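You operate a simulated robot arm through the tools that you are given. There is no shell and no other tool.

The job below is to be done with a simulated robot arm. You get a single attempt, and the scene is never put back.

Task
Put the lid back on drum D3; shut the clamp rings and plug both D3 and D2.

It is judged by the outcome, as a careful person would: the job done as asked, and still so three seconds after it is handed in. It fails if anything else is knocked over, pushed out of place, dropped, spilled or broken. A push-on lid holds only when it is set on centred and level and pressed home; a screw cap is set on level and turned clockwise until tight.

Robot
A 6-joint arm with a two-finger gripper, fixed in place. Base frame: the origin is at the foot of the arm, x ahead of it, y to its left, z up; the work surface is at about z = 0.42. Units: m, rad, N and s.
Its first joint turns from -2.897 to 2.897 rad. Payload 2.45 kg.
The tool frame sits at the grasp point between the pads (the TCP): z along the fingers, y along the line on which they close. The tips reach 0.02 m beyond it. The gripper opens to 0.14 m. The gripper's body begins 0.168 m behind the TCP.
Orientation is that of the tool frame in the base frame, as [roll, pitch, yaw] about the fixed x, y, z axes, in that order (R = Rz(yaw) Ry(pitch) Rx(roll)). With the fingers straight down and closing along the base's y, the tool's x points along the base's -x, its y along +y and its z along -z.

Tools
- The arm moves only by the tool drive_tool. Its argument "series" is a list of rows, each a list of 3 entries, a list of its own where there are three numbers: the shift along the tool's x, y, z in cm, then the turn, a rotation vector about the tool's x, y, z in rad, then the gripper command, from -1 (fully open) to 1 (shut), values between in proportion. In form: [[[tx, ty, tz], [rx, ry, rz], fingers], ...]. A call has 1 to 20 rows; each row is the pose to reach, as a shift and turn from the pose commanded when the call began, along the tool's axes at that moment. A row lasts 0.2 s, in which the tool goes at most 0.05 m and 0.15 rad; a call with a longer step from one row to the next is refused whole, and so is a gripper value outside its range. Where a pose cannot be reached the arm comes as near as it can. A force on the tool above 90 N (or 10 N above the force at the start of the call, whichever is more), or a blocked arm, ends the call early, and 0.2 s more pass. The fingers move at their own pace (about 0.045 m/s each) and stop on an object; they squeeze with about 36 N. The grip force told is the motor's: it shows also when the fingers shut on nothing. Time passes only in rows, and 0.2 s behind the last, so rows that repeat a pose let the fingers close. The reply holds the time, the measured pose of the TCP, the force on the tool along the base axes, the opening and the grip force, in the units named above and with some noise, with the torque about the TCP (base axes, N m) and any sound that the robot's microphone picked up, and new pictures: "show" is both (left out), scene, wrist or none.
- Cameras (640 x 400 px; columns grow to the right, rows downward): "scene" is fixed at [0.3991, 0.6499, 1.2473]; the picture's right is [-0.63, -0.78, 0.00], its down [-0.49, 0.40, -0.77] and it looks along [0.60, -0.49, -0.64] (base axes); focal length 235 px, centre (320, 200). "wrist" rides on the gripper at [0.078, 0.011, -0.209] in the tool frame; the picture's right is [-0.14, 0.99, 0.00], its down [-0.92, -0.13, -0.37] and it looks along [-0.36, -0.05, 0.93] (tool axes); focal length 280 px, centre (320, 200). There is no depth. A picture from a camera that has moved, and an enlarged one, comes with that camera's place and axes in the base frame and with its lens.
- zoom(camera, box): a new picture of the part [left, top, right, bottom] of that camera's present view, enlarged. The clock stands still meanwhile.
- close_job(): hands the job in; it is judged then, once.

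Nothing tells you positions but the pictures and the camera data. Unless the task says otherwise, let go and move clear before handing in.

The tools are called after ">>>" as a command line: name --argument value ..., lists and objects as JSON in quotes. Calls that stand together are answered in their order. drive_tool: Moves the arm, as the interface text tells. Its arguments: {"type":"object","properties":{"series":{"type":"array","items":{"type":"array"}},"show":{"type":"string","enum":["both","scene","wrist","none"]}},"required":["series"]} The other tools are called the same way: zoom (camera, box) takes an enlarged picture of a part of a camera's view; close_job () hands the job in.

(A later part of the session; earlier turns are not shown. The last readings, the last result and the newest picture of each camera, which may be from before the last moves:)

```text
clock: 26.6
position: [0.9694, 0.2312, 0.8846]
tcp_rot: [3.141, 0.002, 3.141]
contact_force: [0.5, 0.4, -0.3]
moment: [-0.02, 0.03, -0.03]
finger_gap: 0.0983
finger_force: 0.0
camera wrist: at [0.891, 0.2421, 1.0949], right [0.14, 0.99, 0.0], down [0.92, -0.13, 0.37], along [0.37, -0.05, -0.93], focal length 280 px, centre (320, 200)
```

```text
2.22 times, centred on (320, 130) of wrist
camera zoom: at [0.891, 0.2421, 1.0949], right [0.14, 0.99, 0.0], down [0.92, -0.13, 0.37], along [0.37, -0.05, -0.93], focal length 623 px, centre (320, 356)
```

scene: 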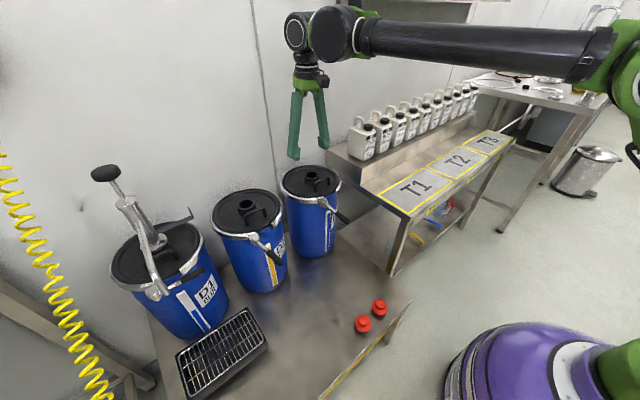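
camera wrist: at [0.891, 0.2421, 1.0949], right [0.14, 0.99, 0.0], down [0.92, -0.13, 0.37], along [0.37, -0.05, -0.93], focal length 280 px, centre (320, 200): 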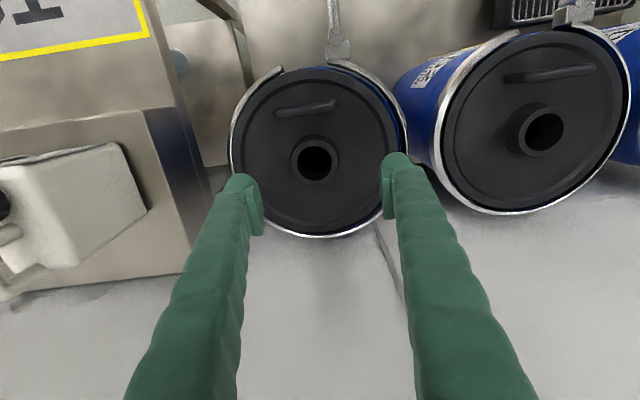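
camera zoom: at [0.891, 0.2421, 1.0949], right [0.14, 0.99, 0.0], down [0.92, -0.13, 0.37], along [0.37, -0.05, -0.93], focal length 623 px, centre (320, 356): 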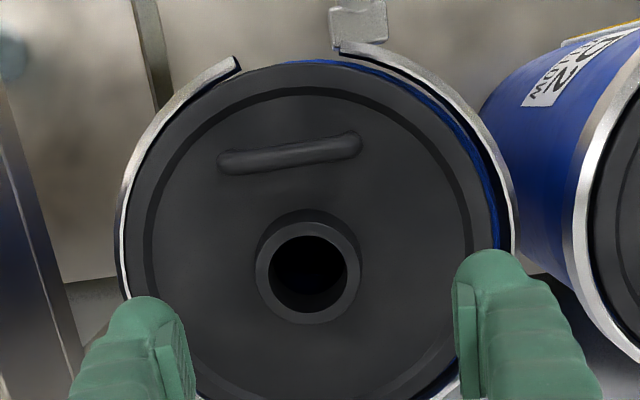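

After release the lid sits about 6 mm toward -y, with blue rim showing on its +y side, so it isn't seated. I'll look at it more closely before correcting it.

>>> zoom --camera "wrist" --box '[200, 45, 440, 255]'

>>> zoom --camera "wrist" --box '[420, 10, 640, 230]'

>>> zoom --camera "wrist" --box '[360, 60, 430, 180]'

>>> zoom --camera "wrist" --box '[215, 50, 345, 160]'

```text
1.90 times, centred on (320, 150) of wrist
camera zoom: at [0.891, 0.2421, 1.0949], right [0.14, 0.99, 0.0], down [0.92, -0.13, 0.37], along [0.37, -0.05, -0.93], focal length 534 px, centre (320, 295)
```

zoom: 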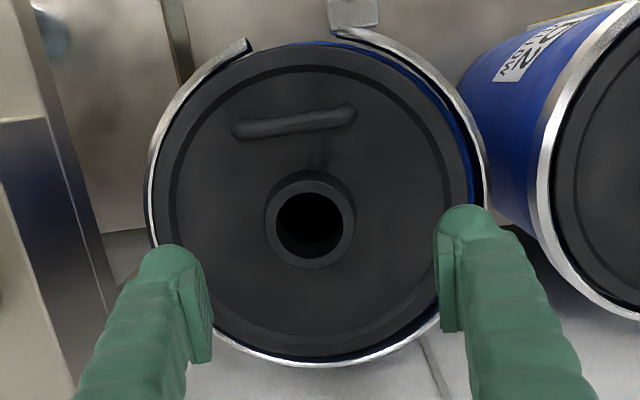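

```text
1.82 times, centred on (530, 120) of wrist
camera zoom: at [0.891, 0.2421, 1.0949], right [0.14, 0.99, 0.0], down [0.92, -0.13, 0.37], along [0.37, -0.05, -0.93], focal length 510 px, centre (-62, 346)
```

zoom: 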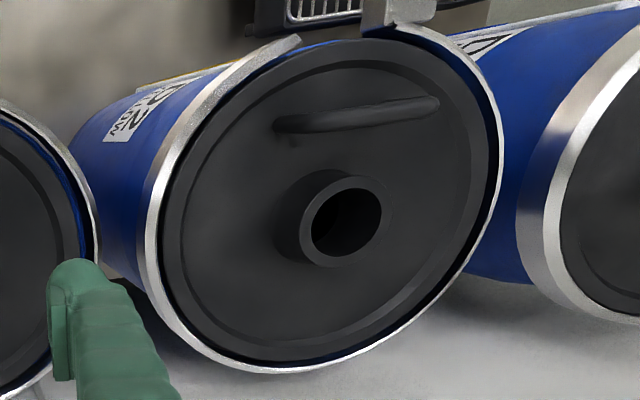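

```text
3.33 times, centred on (395, 120) of wrist
camera zoom: at [0.891, 0.2421, 1.0949], right [0.14, 0.99, 0.0], down [0.92, -0.13, 0.37], along [0.37, -0.05, -0.93], focal length 935 px, centre (70, 467)
```

zoom: 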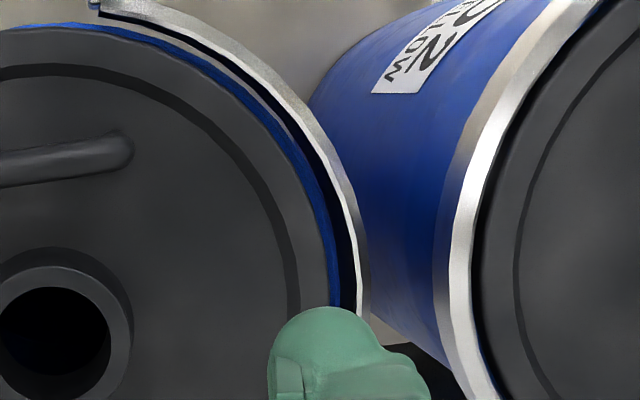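

```text
3.64 times, centred on (280, 105) of wrist
camera zoom: at [0.891, 0.2421, 1.0949], right [0.14, 0.99, 0.0], down [0.92, -0.13, 0.37], along [0.37, -0.05, -0.93], focal length 1020 px, centre (466, 546)
```

zoom: 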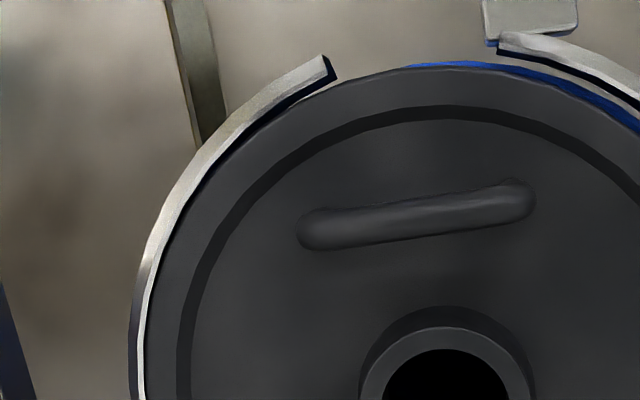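

The lid got dragged about 6 mm toward -y when the fingertips, still pressing on it, opened. I'll regrip the neck around the drum's centre with the tips clear of the plate, which pulls the lid back to centre, then raise it a little and re-seat it.

>>> drive_tool --series '[[[0, 0, 4], [0, 0, 0], -0.4], [[0, 0, 8], [0, 0, 0], -0.4], [[0, 0, 10.1], [0, 0, 0], -0.4], [[0, 0, 10.1], [0, 0, 0], 0.1], [[0, 0, 10.1], [0, 0, 0], 0.3], [[0, 0, 10.1], [0, 0, 0], 1], [[0, 0, 10.1], [0, 0, 0], 1], [[0, 0, 10.1], [0, 0, 0], 1], [[0, 0, 10.1], [0, 0, 0], 1]]'

>>> zoom --camera "wrist" --box '[180, 20, 460, 300]'

```text
clock: 28.6
position: [0.9692, 0.232, 0.784]
tcp_rot: [3.141, 0.003, -3.141]
contact_force: [0.3, 0.3, -0.2]
moment: [-0.04, -0.05, -0.02]
finger_gap: 0.0539
finger_force: 36.1
camera wrist: at [0.8918, 0.2423, 0.9945], right [0.14, 0.99, 0.0], down [0.92, -0.13, 0.37], along [0.37, -0.05, -0.93], focal length 280 px, centre (320, 200)
```

scene: 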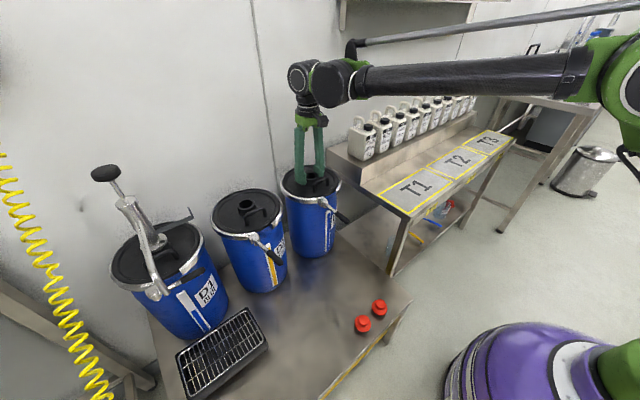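
wrist: 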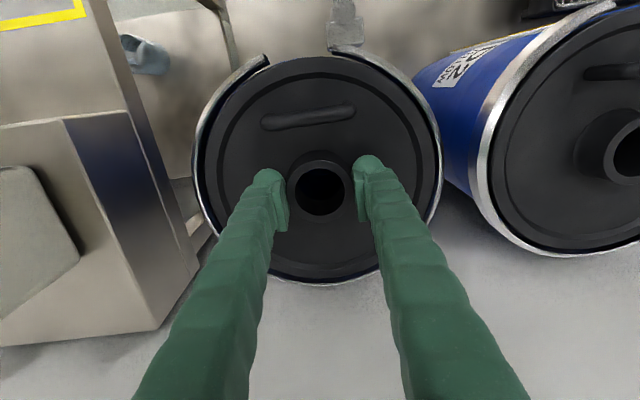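

```text
1.43 times, centred on (320, 160) of wrist
camera zoom: at [0.8918, 0.2423, 0.9945], right [0.14, 0.99, 0.0], down [0.92, -0.13, 0.37], along [0.37, -0.05, -0.93], focal length 401 px, centre (320, 257)
```

zoom: 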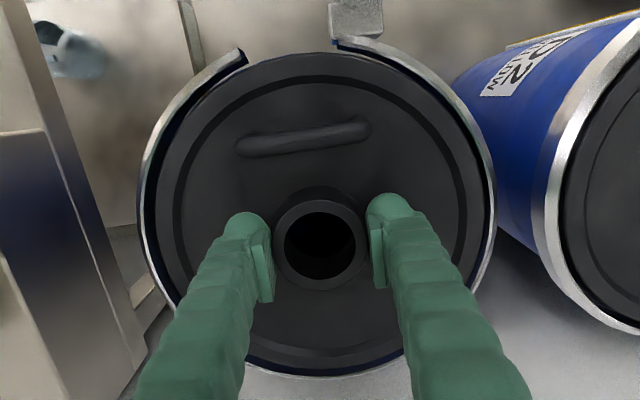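

The lid is back on centre and nothing is loading it. I'll press down in small steps.

>>> drive_tool --series '[[[0, 0, 0.2], [0, 0, 0], 1], [[0, 0, 0.4], [0, 0, 0], 1], [[0, 0, 0.4], [0, 0, 0], 1]]' --show "none"

>>> drive_tool --series '[[[0, 0, 0.2], [0, 0, 0], 1], [[0, 0, 0.2], [0, 0, 0], 1]]' --show "none"

>>> drive_tool --series '[[[0, 0, 0.2], [0, 0, 0], 1], [[0, 0, 0.2], [0, 0, 0], 1]]' --show "none"

```text
clock: 29.4
position: [0.9705, 0.232, 0.7814]
tcp_rot: [3.139, 0.003, -3.14]
contact_force: [1.4, 6.9, 27.4]
moment: [0.12, -0.03, 0.0]
finger_gap: 0.0538
finger_force: 36.1
```

```text
clock: 30.0
position: [0.9697, 0.232, 0.7785]
tcp_rot: [3.141, 0.002, -3.14]
contact_force: [-3.0, 7.5, 26.2]
moment: [0.14, 0.06, 0.02]
finger_gap: 0.0539
finger_force: 36.7
```

```text
clock: 30.6
position: [0.9699, 0.2318, 0.7794]
tcp_rot: [3.14, 0.005, -3.139]
contact_force: [4.3, 10.3, 48.4]
moment: [0.01, -0.01, 0.06]
finger_gap: 0.0539
finger_force: 35.5
```

>>> drive_tool --series '[[[0, 0.1, 0.15], [0, 0, 0], 1], [[0, 0.1, 0.3], [0, 0, 0], 1], [[0, 0.1, 0.3], [0, 0, 0], 1]]' --show "none"

>>> zoom --camera "scene" --box '[265, 155, 355, 220]'

>>> zoom --camera "wrist" --box '[180, 20, 460, 300]'

```text
clock: 31.2
position: [0.9697, 0.2311, 0.7792]
tcp_rot: [3.141, 0.007, -3.139]
contact_force: [-3.8, 2.3, 41.3]
moment: [-0.44, 1.04, -0.15]
finger_gap: 0.0536
finger_force: 35.8
stopped in row 3: the force on the tool passed its limit at 95 N (the readings are from after the stop); the commanded pose is now the measured one
```

```text
6.15 times, centred on (310, 188) of scene
camera zoom: at [0.3991, 0.6499, 1.2473], right [-0.63, -0.78, 0.0], down [-0.49, 0.4, -0.77], along [0.6, -0.49, -0.64], focal length 1444 px, centre (382, 277)
```

zoom: 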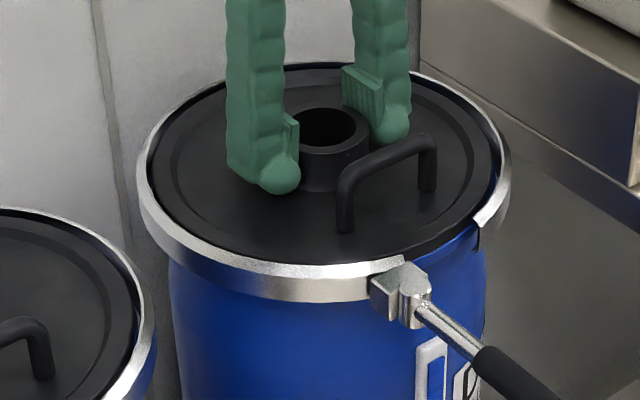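

```text
1.43 times, centred on (320, 160) of wrist
camera zoom: at [0.8907, 0.2421, 0.9887], right [0.14, 0.99, 0.0], down [0.92, -0.13, 0.37], along [0.37, -0.05, -0.93], focal length 401 px, centre (320, 257)
```

zoom: 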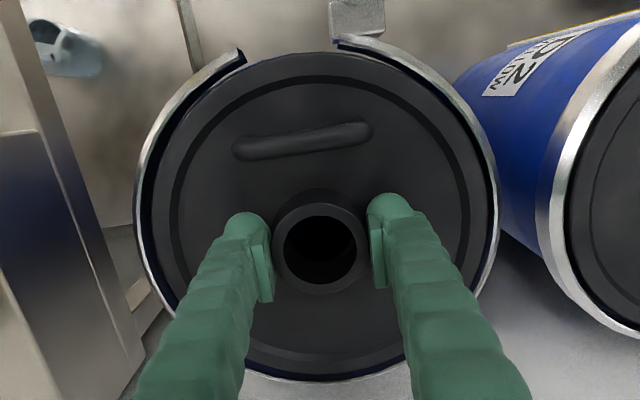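

The lid stops hard at the same height and now looks level and centred. I'll unload the downward force before letting go, so the fingertips don't drag it again.

>>> drive_tool --series '[[[0, 0, -0.15], [0, 0, 0], 1], [[0, 0, -0.15], [0, 0, 0], 1]]' --show "none"

```text
clock: 31.8
position: [0.97, 0.2322, 0.7802]
tcp_rot: [3.142, 0.005, -3.141]
contact_force: [-10.4, -0.7, 33.4]
moment: [-0.33, 0.14, 0.37]
finger_gap: 0.0539
finger_force: 36.4
```

>>> drive_tool --series '[[[0.1, 0, -0.15], [0, 0, 0], 1], [[0.1, 0, -0.15], [0, 0, 0], 1]]' --show "none"

>>> drive_tool --series '[[[0, 0, -0.1], [0, 0, 0], 1], [[0, 0, -0.1], [0, 0, 0], 1]]' --show "none"

```text
clock: 32.4
position: [0.9696, 0.2326, 0.7792]
tcp_rot: [-3.141, 0.005, 3.141]
contact_force: [-6.6, -1.0, 16.4]
moment: [-0.18, 0.0, -0.08]
finger_gap: 0.0537
finger_force: 36.0
```

```text
clock: 33.0
position: [0.9716, 0.2317, 0.7801]
tcp_rot: [3.141, 0.004, -3.141]
contact_force: [0.0, 0.3, -0.3]
moment: [-0.02, -0.01, -0.02]
finger_gap: 0.0538
finger_force: 36.3
```

The tool is unloaded. I'll open slowly, rise and inspect.

>>> drive_tool --series '[[[0, 0, 0], [0, 0, 0], 0.1], [[0, 0, 0], [0, 0, 0], -0.1], [[0, 0, 0], [0, 0, 0], -0.4], [[0, 0, 0], [0, 0, 0], -0.4], [[0, 0, -3], [0, 0, 0], -0.4], [[0, 0, -7], [0, 0, 0], -0.4], [[0, 0, -11], [0, 0, 0], -0.4], [[0, 0, -11], [0, 0, 0], -0.4]]' --show "none"

>>> zoom --camera "wrist" --box '[200, 45, 440, 255]'

>>> zoom --camera "scene" --box '[265, 155, 355, 220]'

```text
clock: 34.8
position: [0.9703, 0.2334, 0.8917]
tcp_rot: [3.141, 0.002, -3.139]
contact_force: [-0.6, 0.5, 0.4]
moment: [-0.02, -0.02, 0.03]
finger_gap: 0.0982
finger_force: 0.0
```

```text
1.90 times, centred on (320, 150) of wrist
camera zoom: at [0.8917, 0.244, 1.101], right [0.14, 0.99, 0.0], down [0.92, -0.13, 0.37], along [0.37, -0.05, -0.93], focal length 534 px, centre (320, 295)
```

zoom: 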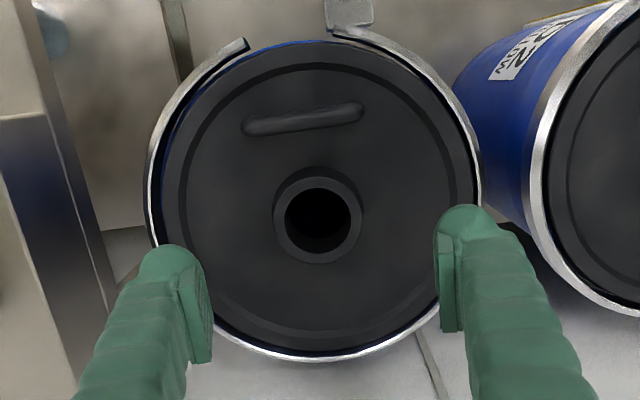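

```text
6.15 times, centred on (310, 188) of scene
camera zoom: at [0.3991, 0.6499, 1.2473], right [-0.63, -0.78, 0.0], down [-0.49, 0.4, -0.77], along [0.6, -0.49, -0.64], focal length 1444 px, centre (382, 277)
```

zoom: 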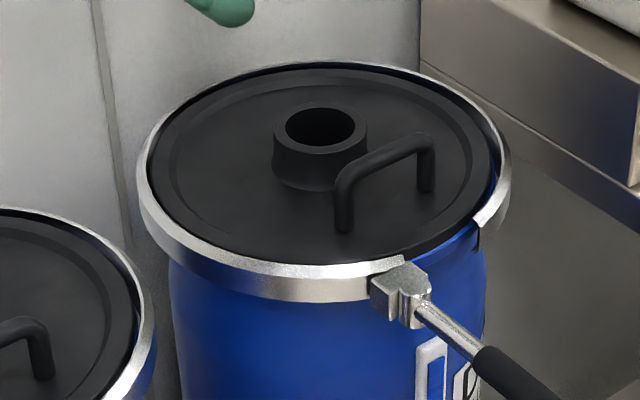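

>>> zoom --camera "wrist" --box '[248, 55, 318, 165]'

>>> zoom --camera "wrist" --box '[320, 55, 390, 165]'

>>> zoom --camera "wrist" --box '[260, 190, 390, 250]'

```text
3.64 times, centred on (283, 110) of wrist
camera zoom: at [0.8917, 0.244, 1.101], right [0.14, 0.99, 0.0], down [0.92, -0.13, 0.37], along [0.37, -0.05, -0.93], focal length 1020 px, centre (454, 527)
```

zoom: 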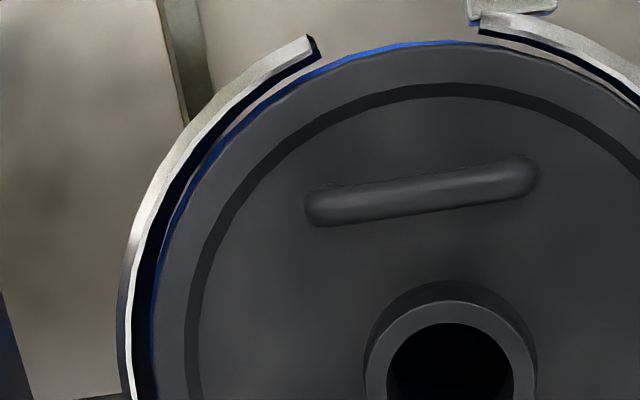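

```text
3.64 times, centred on (355, 110) of wrist
camera zoom: at [0.8917, 0.244, 1.101], right [0.14, 0.99, 0.0], down [0.92, -0.13, 0.37], along [0.37, -0.05, -0.93], focal length 1020 px, centre (193, 527)
```

zoom: 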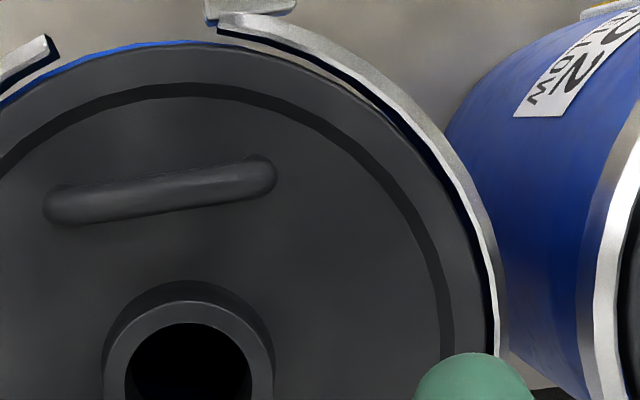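

```text
4.92 times, centred on (325, 220) of wrist
camera zoom: at [0.8917, 0.244, 1.101], right [0.14, 0.99, 0.0], down [0.92, -0.13, 0.37], along [0.37, -0.05, -0.93], focal length 1380 px, centre (295, 102)
```

zoom: 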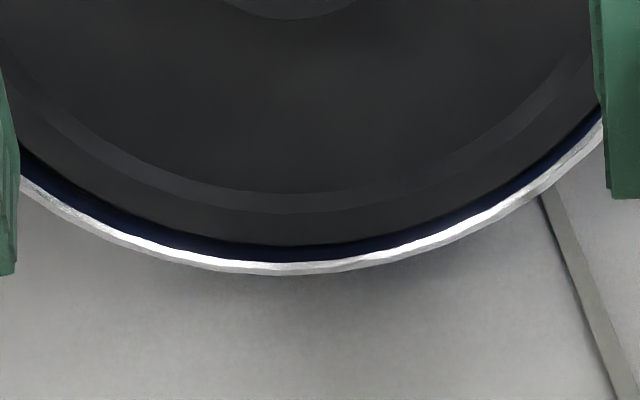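

The lid now sits level and about 4 mm lower than before, inside the ring, so it looks pressed home. Next is D3's clamp: I'll shut the fingers and approach the lever from its +y side.

>>> drive_tool --series '[[[4.5, 2, 0], [0, 0, 0], 0], [[9, 4, 0], [0, 0, 0], 1], [[13.5, 6.3, 0], [0, 0, 0], 1], [[18.5, 8.7, 0], [0, 0, 0], 1], [[18.5, 8.7, 4], [0, 0, 0], 1], [[18.5, 8.7, 7], [0, 0, 0], 1], [[18.5, 8.7, 7], [0, 0, 0], 1]]'

>>> zoom --camera "scene" --box '[210, 140, 370, 280]'

>>> zoom --camera "wrist" --box '[200, 100, 400, 300]'

```text
refused: row 3 steps farther than a row can; nothing moved
```

```text
2.86 times, centred on (290, 210) of scene
camera zoom: at [0.3991, 0.6499, 1.2473], right [-0.63, -0.78, 0.0], down [-0.49, 0.4, -0.77], along [0.6, -0.49, -0.64], focal length 670 px, centre (406, 171)
```

zoom: 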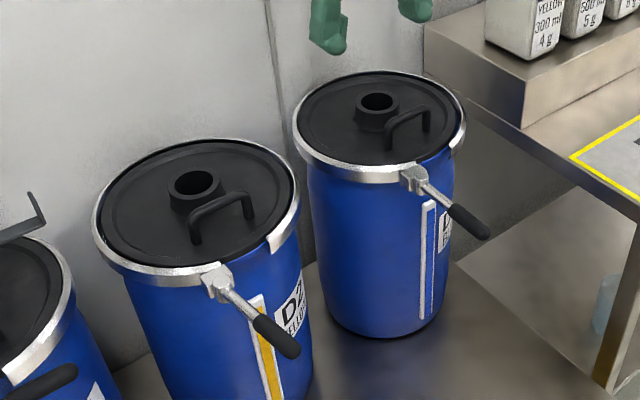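

```text
2.00 times, centred on (300, 200) of wrist
camera zoom: at [0.8917, 0.244, 1.101], right [0.14, 0.99, 0.0], down [0.92, -0.13, 0.37], along [0.37, -0.05, -0.93], focal length 561 px, centre (360, 200)
```

zoom: 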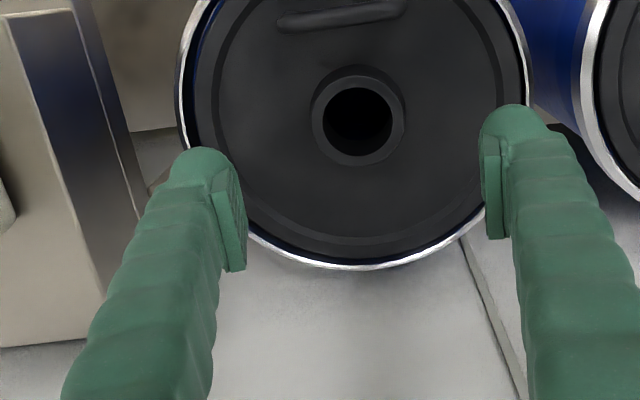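

That call was refused because one step was too long. D2 and D3's lids look seated alike, so I'll repeat the move with smaller steps.

>>> drive_tool --series '[[[4, 1.9, 0], [0, 0, 0], 0], [[8, 3.8, 0], [0, 0, 0], 1], [[12, 5.6, 0], [0, 0, 0], 1], [[16, 7.5, 0], [0, 0, 0], 1], [[18.5, 8.7, 0], [0, 0, 0], 1], [[18.5, 8.7, 4], [0, 0, 0], 1], [[18.5, 8.7, 7], [0, 0, 0], 1], [[18.5, 8.7, 7], [0, 0, 0], 1]]'

>>> zoom --camera "scene" --box '[210, 140, 370, 280]'

>>> zoom --camera "wrist" --box '[200, 100, 400, 300]'

```text
clock: 36.6
position: [0.7861, 0.3159, 0.8187]
tcp_rot: [3.14, 0.002, -3.14]
contact_force: [-0.1, -0.4, 0.2]
moment: [0.02, 0.0, -0.03]
finger_gap: 0.0
finger_force: 30.0
camera wrist: at [0.7067, 0.3265, 1.0282], right [0.14, 0.99, 0.0], down [0.92, -0.13, 0.37], along [0.37, -0.05, -0.93], focal length 280 px, centre (320, 200)
```

scene: 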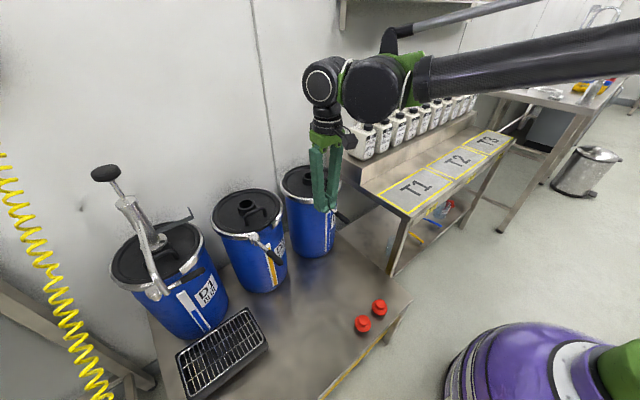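
wrist: 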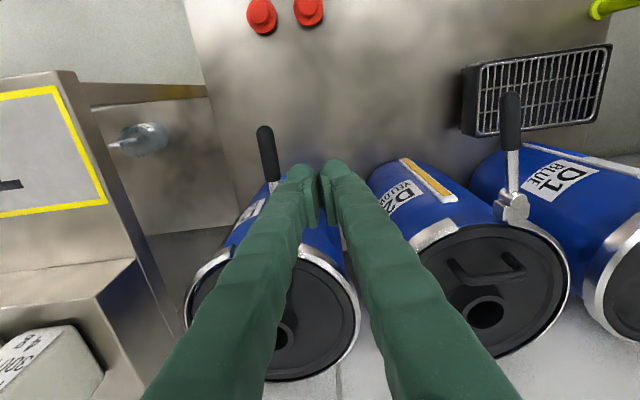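

```text
2.86 times, centred on (290, 210) of scene
camera zoom: at [0.3991, 0.6499, 1.2473], right [-0.63, -0.78, 0.0], down [-0.49, 0.4, -0.77], along [0.6, -0.49, -0.64], focal length 670 px, centre (406, 171)
```

zoom: 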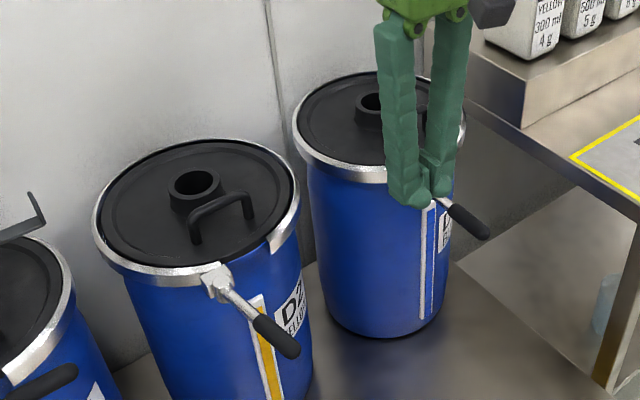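

```text
2.00 times, centred on (300, 200) of wrist
camera zoom: at [0.7067, 0.3265, 1.0282], right [0.14, 0.99, 0.0], down [0.92, -0.13, 0.37], along [0.37, -0.05, -0.93], focal length 561 px, centre (360, 200)
```

zoom: 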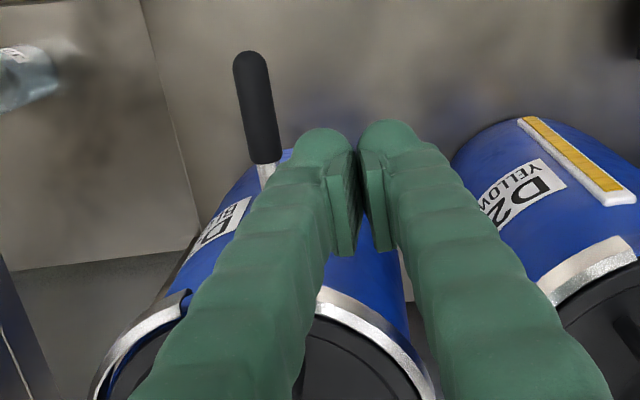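

The shut fingertips are on the +y side of D3's lever. I'll lower to lever height and sweep it partway round, then check.

>>> drive_tool --series '[[[0, 0, 3.5], [0, 0, 0], 1], [[0, 0, 6.4], [0, 0, 0], 1], [[0.1, -1.2, 6.4], [0, 0, 0], 1], [[0.1, -2.3, 6.4], [0, 0, 0], 1], [[0.4, -3.4, 6.4], [0, 0, 0], 1], [[0.6, -4.5, 6.4], [0, 0, 0], 1], [[0.6, -5.6, 6.4], [0, 0, 0], 1], [[0.5, -6.7, 6.4], [0, 0, 0], 1], [[0.5, -6.7, 6.4], [0, 0, 0], 1]]'

>>> zoom --camera "scene" --box '[250, 140, 390, 260]'

>>> zoom --camera "wrist" --box '[200, 60, 440, 300]'

```text
clock: 38.6
position: [0.7805, 0.2527, 0.7551]
tcp_rot: [3.141, 0.004, 3.141]
contact_force: [0.1, 0.7, -0.5]
moment: [-0.01, 0.04, 0.0]
finger_gap: 0.0002
finger_force: 29.8
camera wrist: at [0.7019, 0.2625, 0.9646], right [0.14, 0.99, 0.0], down [0.92, -0.13, 0.37], along [0.37, -0.05, -0.93], focal length 280 px, centre (320, 200)
```

scene: 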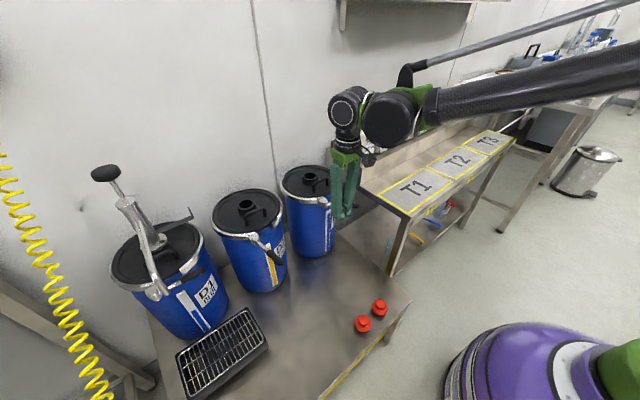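
wrist: 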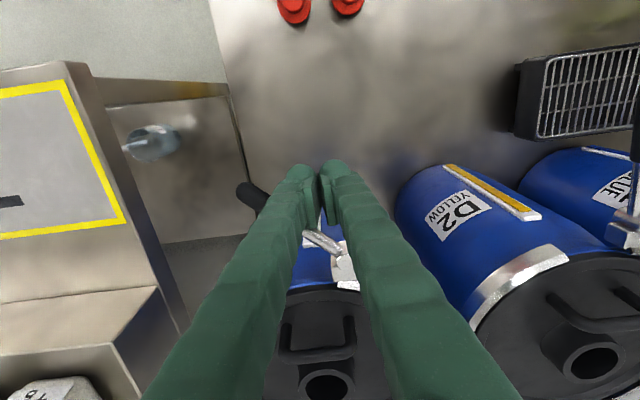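

```text
3.33 times, centred on (320, 200) of scene
camera zoom: at [0.3991, 0.6499, 1.2473], right [-0.63, -0.78, 0.0], down [-0.49, 0.4, -0.77], along [0.6, -0.49, -0.64], focal length 782 px, centre (320, 200)
```

zoom: 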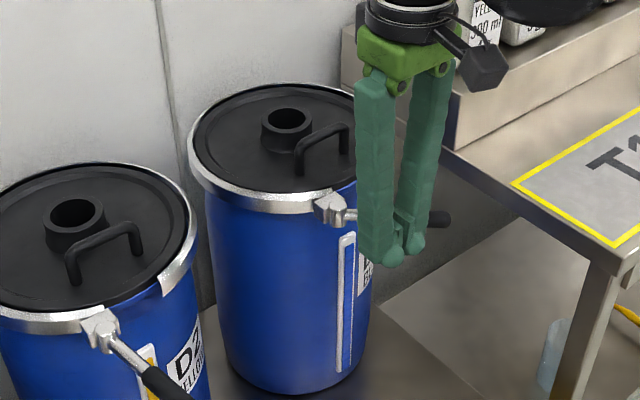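

```text
1.67 times, centred on (320, 180) of wrist
camera zoom: at [0.7019, 0.2625, 0.9646], right [0.14, 0.99, 0.0], down [0.92, -0.13, 0.37], along [0.37, -0.05, -0.93], focal length 467 px, centre (320, 233)
```

zoom: 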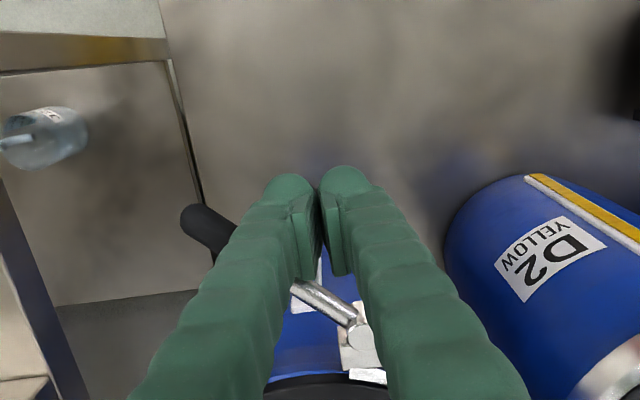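

The lever is turning freely and is already about 45° round. I'll continue along the arc.

>>> drive_tool --series '[[[-0.3, -1, 0], [0, 0, 0], 1], [[-0.65, -2.1, 0], [0, 0, 0], 1], [[-1.2, -3, 0], [0, 0, 0], 1], [[-1.8, -4, 0], [0, 0, 0], 1], [[-2.6, -4.8, 0], [0, 0, 0], 1], [[-3.5, -5.5, 0], [0, 0, 0], 1], [[-3.5, -5.5, 0], [0, 0, 0], 1]]'

>>> zoom --camera "scene" --box '[250, 140, 390, 260]'

>>> zoom --camera "wrist" --box '[200, 60, 440, 300]'

```text
clock: 40.2
position: [0.8156, 0.1964, 0.7554]
tcp_rot: [-3.141, 0.003, -3.141]
contact_force: [0.3, 0.8, 1.0]
moment: [0.0, 0.0, -0.03]
finger_gap: 0.0
finger_force: 29.5
camera wrist: at [0.7362, 0.2065, 0.9655], right [0.14, 0.99, 0.0], down [0.92, -0.13, 0.37], along [0.37, -0.05, -0.93], focal length 280 px, centre (320, 200)
```

scene: 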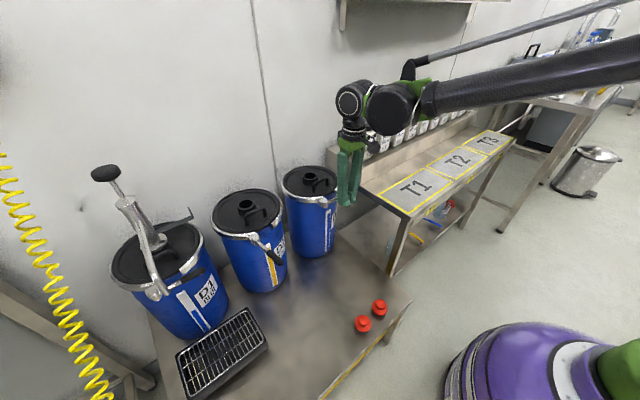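
wrist: 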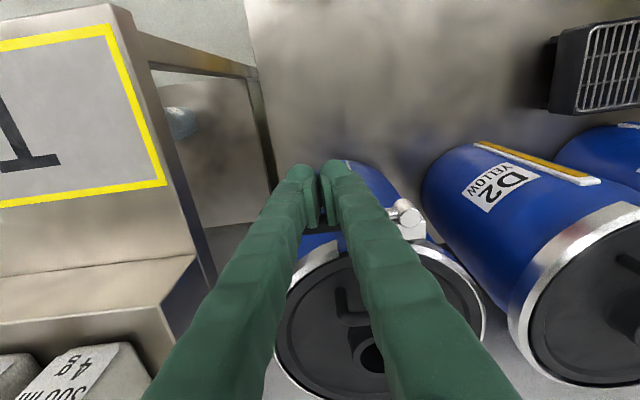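

```text
3.33 times, centred on (320, 200) of scene
camera zoom: at [0.3991, 0.6499, 1.2473], right [-0.63, -0.78, 0.0], down [-0.49, 0.4, -0.77], along [0.6, -0.49, -0.64], focal length 782 px, centre (320, 200)
```

zoom: 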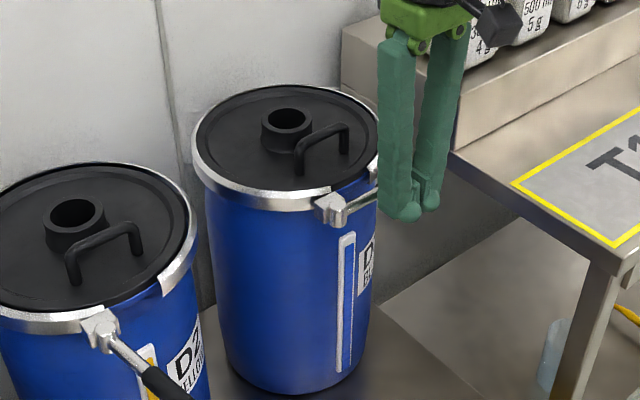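

```text
1.67 times, centred on (320, 180) of wrist
camera zoom: at [0.7362, 0.2065, 0.9655], right [0.14, 0.99, 0.0], down [0.92, -0.13, 0.37], along [0.37, -0.05, -0.93], focal length 467 px, centre (320, 233)
```

zoom: 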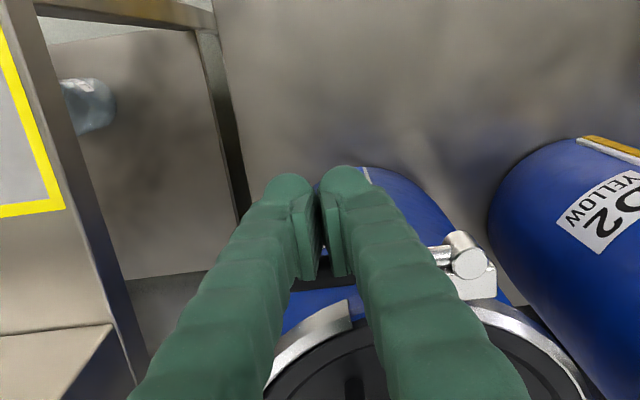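

The lever is almost tangent and the ring gap is narrowing. I'll finish by pushing it in toward the ring (+x).

>>> drive_tool --series '[[[-0.8, -0.4, 0], [0, 0, 0], 1], [[-1.4, -0.6, 0], [0, 0, 0], 1], [[-2, -0.8, 0], [0, 0, 0], 1], [[-2, -0.8, 0], [0, 0, 0], 1]]'

>>> zoom --camera "wrist" --box '[200, 100, 440, 340]'

>>> zoom --camera "scene" --box '[250, 140, 390, 260]'

```text
clock: 40.8
position: [0.8168, 0.195, 0.7557]
tcp_rot: [3.137, -0.012, -3.137]
contact_force: [-53.7, 15.1, -4.6]
moment: [0.5, 0.57, 0.6]
finger_gap: 0.0062
finger_force: 29.5
stopped in row 2: the force on the tool passed its limit at 102 N (the readings are from after the stop); the commanded pose is now the measured one
camera wrist: at [0.7415, 0.2037, 0.9665], right [0.13, 0.99, 0.0], down [0.93, -0.13, 0.36], along [0.35, -0.05, -0.93], focal length 280 px, centre (320, 200)
```

scene: 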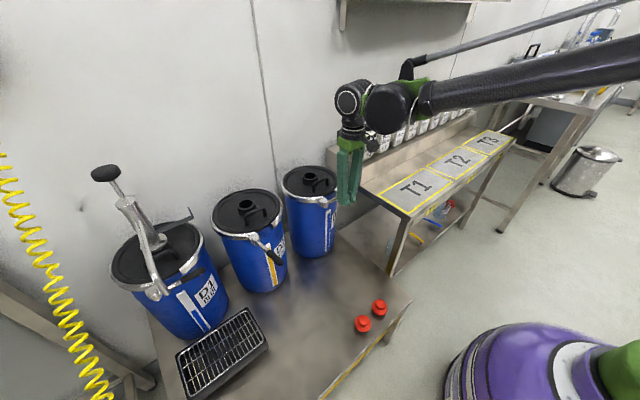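
wrist: 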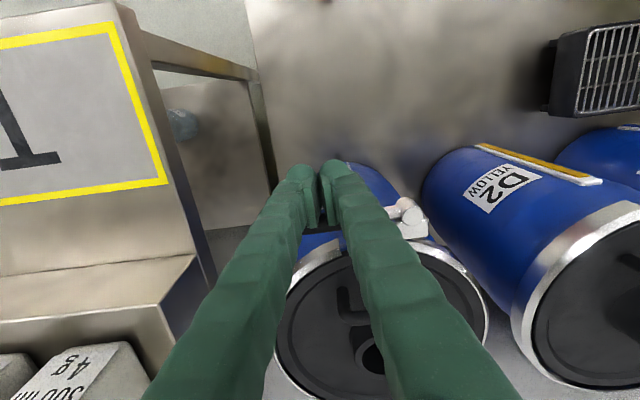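

```text
1.67 times, centred on (320, 220) of wrist
camera zoom: at [0.7415, 0.2037, 0.9665], right [0.13, 0.99, 0.0], down [0.93, -0.13, 0.36], along [0.35, -0.05, -0.93], focal length 467 px, centre (320, 167)
```

zoom: 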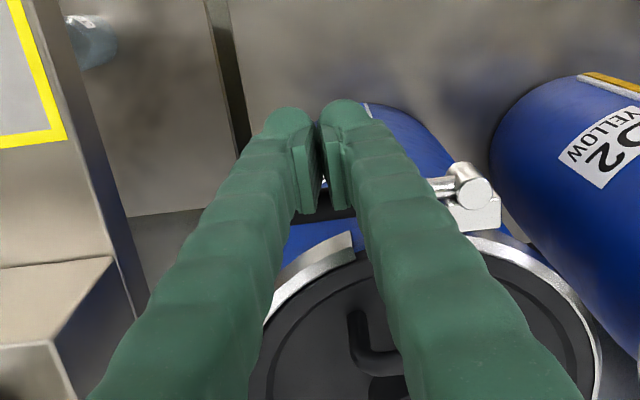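

```text
3.33 times, centred on (320, 200) of scene
camera zoom: at [0.3991, 0.6499, 1.2473], right [-0.63, -0.78, 0.0], down [-0.49, 0.4, -0.77], along [0.6, -0.49, -0.64], focal length 782 px, centre (320, 200)
```

zoom: 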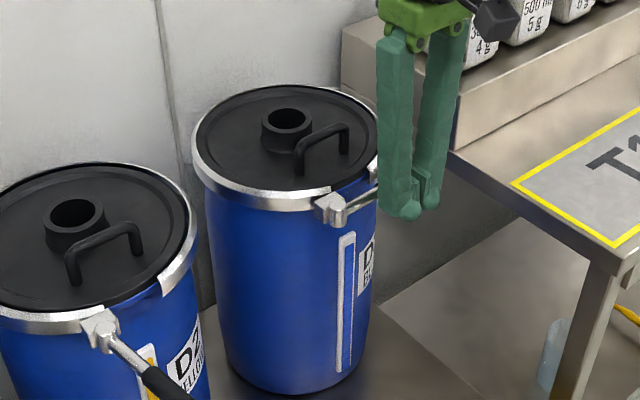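

The lever now resists hard (about 100 N) and looks tangent to the ring. I'll back off and see whether it stays shut.

>>> drive_tool --series '[[[2, 0, 0], [0, 0, 0], 1], [[5, 0, 0], [0, 0, 0], 1], [[7, 0, -4], [0, 0, 0], 1], [[7, 0, -8], [0, 0, 0], 1], [[7, 0, -12], [0, 0, 0], 1], [[7, 0, -12], [0, 0, 0], 1]]'

>>> zoom --camera "scene" --box '[260, 150, 360, 230]'

>>> zoom --camera "wrist" --box '[240, 180, 480, 400]'

```text
clock: 42.2
position: [0.7532, 0.1897, 0.8765]
tcp_rot: [3.139, -0.008, -3.139]
contact_force: [0.1, -1.0, -0.5]
moment: [-0.01, 0.03, -0.02]
finger_gap: 0.0001
finger_force: 29.6
camera wrist: at [0.6755, 0.2008, 1.0875], right [0.13, 0.99, 0.0], down [0.92, -0.13, 0.36], along [0.36, -0.05, -0.93], focal length 280 px, centre (320, 200)
```

scene: 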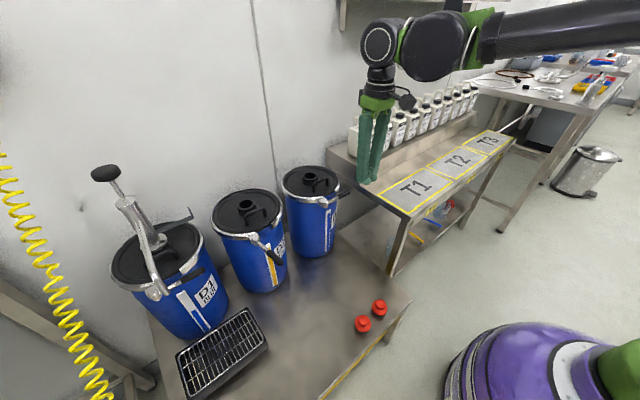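
wrist: 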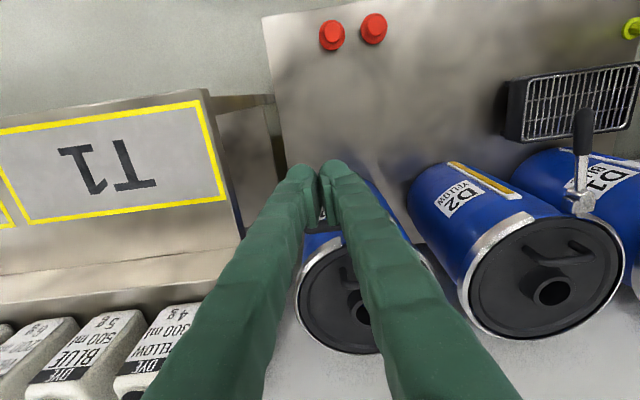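

```text
5.00 times, centred on (310, 190) of scene
camera zoom: at [0.3991, 0.6499, 1.2473], right [-0.63, -0.78, 0.0], down [-0.49, 0.4, -0.77], along [0.6, -0.49, -0.64], focal length 1173 px, centre (370, 250)
```

zoom: 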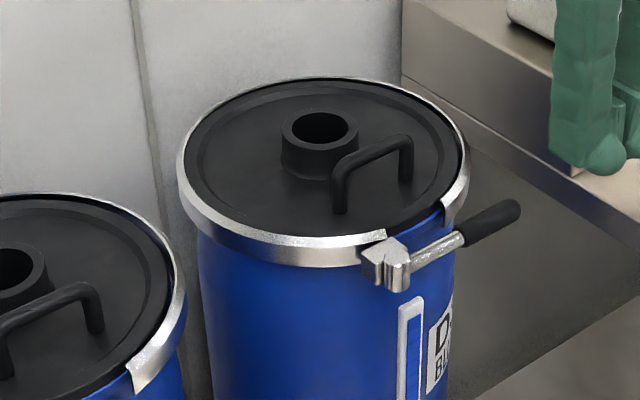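

```text
1.82 times, centred on (360, 290) of wrist
camera zoom: at [0.6755, 0.2008, 1.0875], right [0.13, 0.99, 0.0], down [0.92, -0.13, 0.36], along [0.36, -0.05, -0.93], focal length 510 px, centre (247, 36)
```

zoom: 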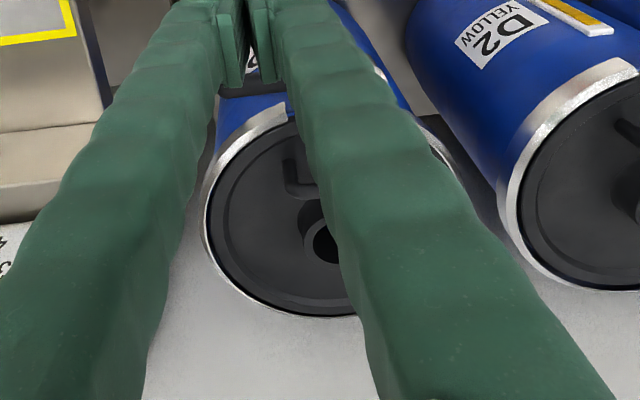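

D3's lever stays tangent like D1's, and the ring now hugs the lid. D2 needs the same push about 0.248 m further in +y, so I'll move to the +y side of D2's lever.

>>> drive_tool --series '[[[-0.4, 4.2, 0], [0.0026, -0.008, 0.0026], 1], [[-0.8, 8.4, 0], [0.0026, -0.008, 0.0026], 1], [[-1.2, 12.6, 0], [0.0026, -0.008, 0.0026], 1], [[-1.6, 16.8, 0], [0.0026, -0.008, 0.0026], 1], [[-2, 21, 0], [0.0026, -0.008, 0.0026], 1], [[-2.4, 25.2, 0], [0.0026, -0.008, 0.0026], 1], [[-2.8, 29.4, 0], [0.0026, -0.008, 0.0026], 1], [[-3.2, 33.6, 0], [0.0026, -0.008, 0.0026], 1], [[-3.2, 37.3, 0], [0.0026, -0.008, 0.0026], 1], [[-3.2, 37.3, 4], [0.0026, -0.008, 0.0026], 1], [[-3.2, 37.3, 6], [0.0026, -0.008, 0.0026], 1], [[-3.2, 37.3, 6], [0.0026, -0.008, 0.0026], 1]]'

>>> zoom --camera "scene" --box '[170, 160, 370, 300]'

>>> zoom --camera "wrist" --box '[160, 60, 400, 260]'

```text
clock: 44.8
position: [0.7808, 0.5641, 0.8151]
tcp_rot: [3.141, 0.002, -3.141]
contact_force: [0.7, 0.3, -0.3]
moment: [-0.02, -0.03, -0.03]
finger_gap: 0.0
finger_force: 29.5
camera wrist: at [0.7027, 0.5752, 1.0257], right [0.14, 0.99, 0.0], down [0.92, -0.13, 0.37], along [0.37, -0.05, -0.93], focal length 280 px, centre (320, 200)
```

scene: 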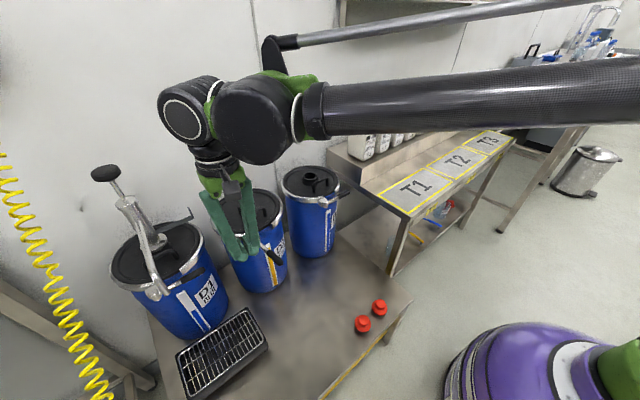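
wrist: 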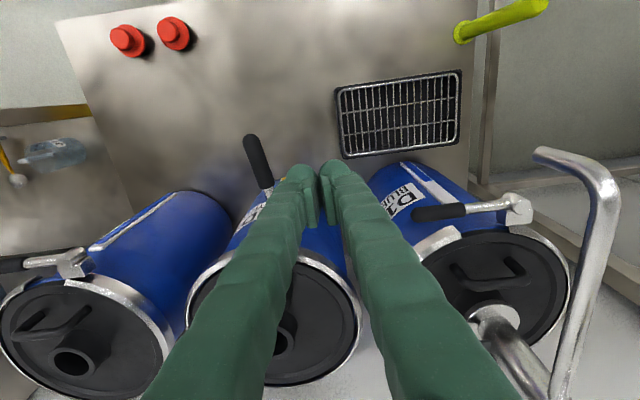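

```text
2.86 times, centred on (270, 230) of scene
camera zoom: at [0.3991, 0.6499, 1.2473], right [-0.63, -0.78, 0.0], down [-0.49, 0.4, -0.77], along [0.6, -0.49, -0.64], focal length 670 px, centre (463, 114)
```

zoom: 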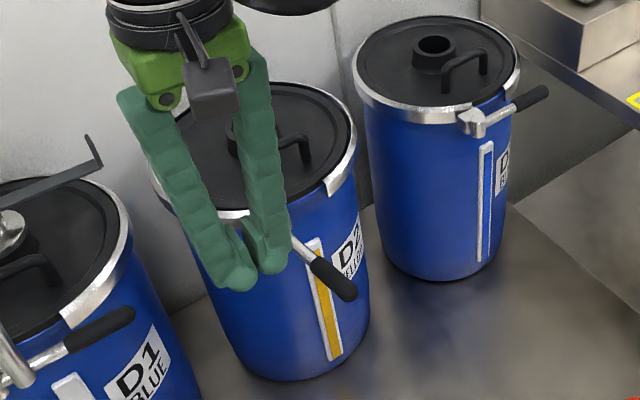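

```text
2.00 times, centred on (280, 160) of wrist
camera zoom: at [0.7027, 0.5752, 1.0257], right [0.14, 0.99, 0.0], down [0.92, -0.13, 0.37], along [0.37, -0.05, -0.93], focal length 561 px, centre (400, 280)
```

zoom: 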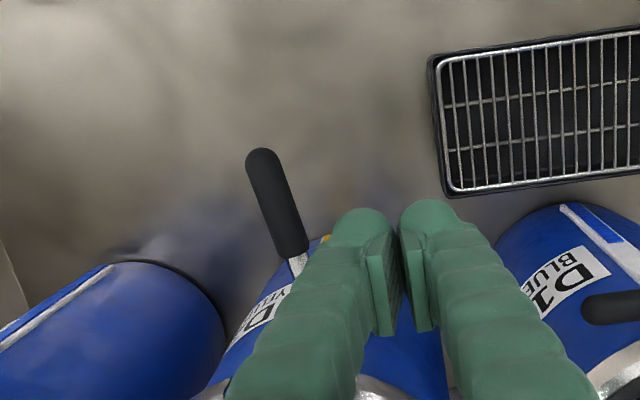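

D2's lever points out with its tip near (0.737, 0.502). I'll lower and sweep it the same way.

>>> drive_tool --series '[[[0, 0, 3], [0, 0, 0], 1], [[0, 0, 6], [0, 0, 0], 1], [[0, -1.2, 6], [0, 0, 0], 1], [[0, -2.3, 6], [0, 0, 0], 1], [[0.1, -3.4, 6], [0, 0, 0], 1], [[0.1, -4.5, 6], [0, 0, 0], 1], [[0.1, -5.6, 6], [0, 0, 0], 1], [[0, -6.7, 6], [0, 0, 0], 1], [[-0.3, -7.8, 6], [0, 0, 0], 1], [[-0.6, -8.8, 6], [0, 0, 0], 1], [[-1.2, -9.8, 6], [0, 0, 0], 1], [[-1.8, -10.7, 6], [0, 0, 0], 1], [[-1.8, -10.7, 6], [0, 0, 0], 1]]'

>>> zoom --camera "scene" --box '[170, 160, 370, 300]'

>>> zoom --camera "wrist" --box '[200, 100, 440, 300]'

```text
clock: 47.6
position: [0.8011, 0.4574, 0.7543]
tcp_rot: [-3.139, 0.002, -3.141]
contact_force: [0.2, 0.1, 0.0]
moment: [-0.01, 0.01, 0.0]
finger_gap: 0.0
finger_force: 29.2
camera wrist: at [0.7227, 0.4684, 0.9651], right [0.14, 0.99, 0.0], down [0.92, -0.13, 0.37], along [0.37, -0.05, -0.93], focal length 280 px, centre (320, 200)
```

scene: 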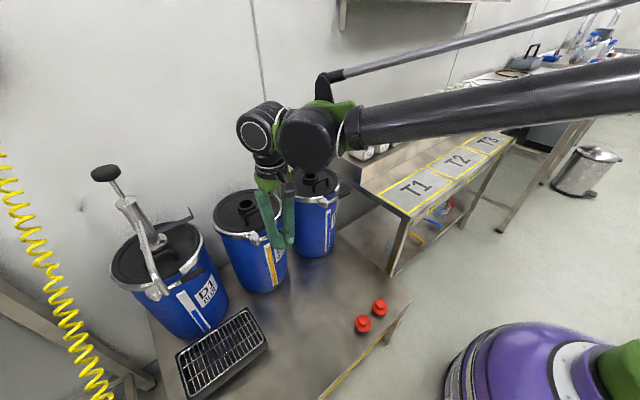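
wrist: 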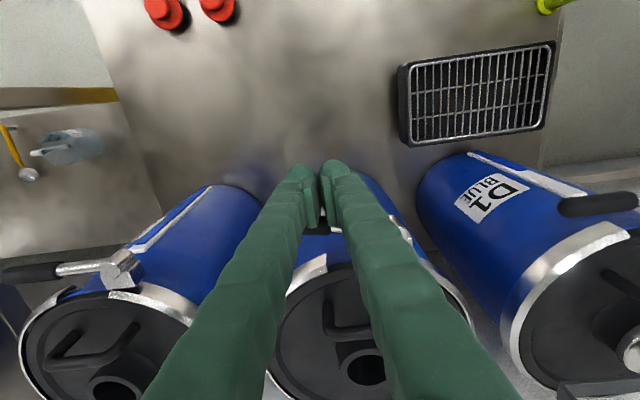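

```text
2.86 times, centred on (270, 230) of scene
camera zoom: at [0.3991, 0.6499, 1.2473], right [-0.63, -0.78, 0.0], down [-0.49, 0.4, -0.77], along [0.6, -0.49, -0.64], focal length 670 px, centre (463, 114)
```

zoom: 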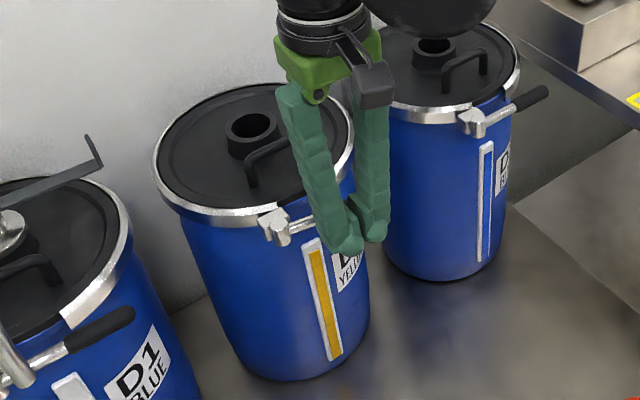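

```text
2.00 times, centred on (320, 200) of wrist
camera zoom: at [0.7227, 0.4684, 0.9651], right [0.14, 0.99, 0.0], down [0.92, -0.13, 0.37], along [0.37, -0.05, -0.93], focal length 561 px, centre (320, 200)
```

zoom: 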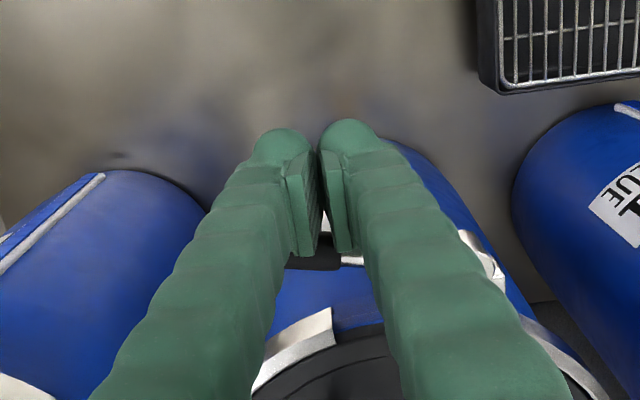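

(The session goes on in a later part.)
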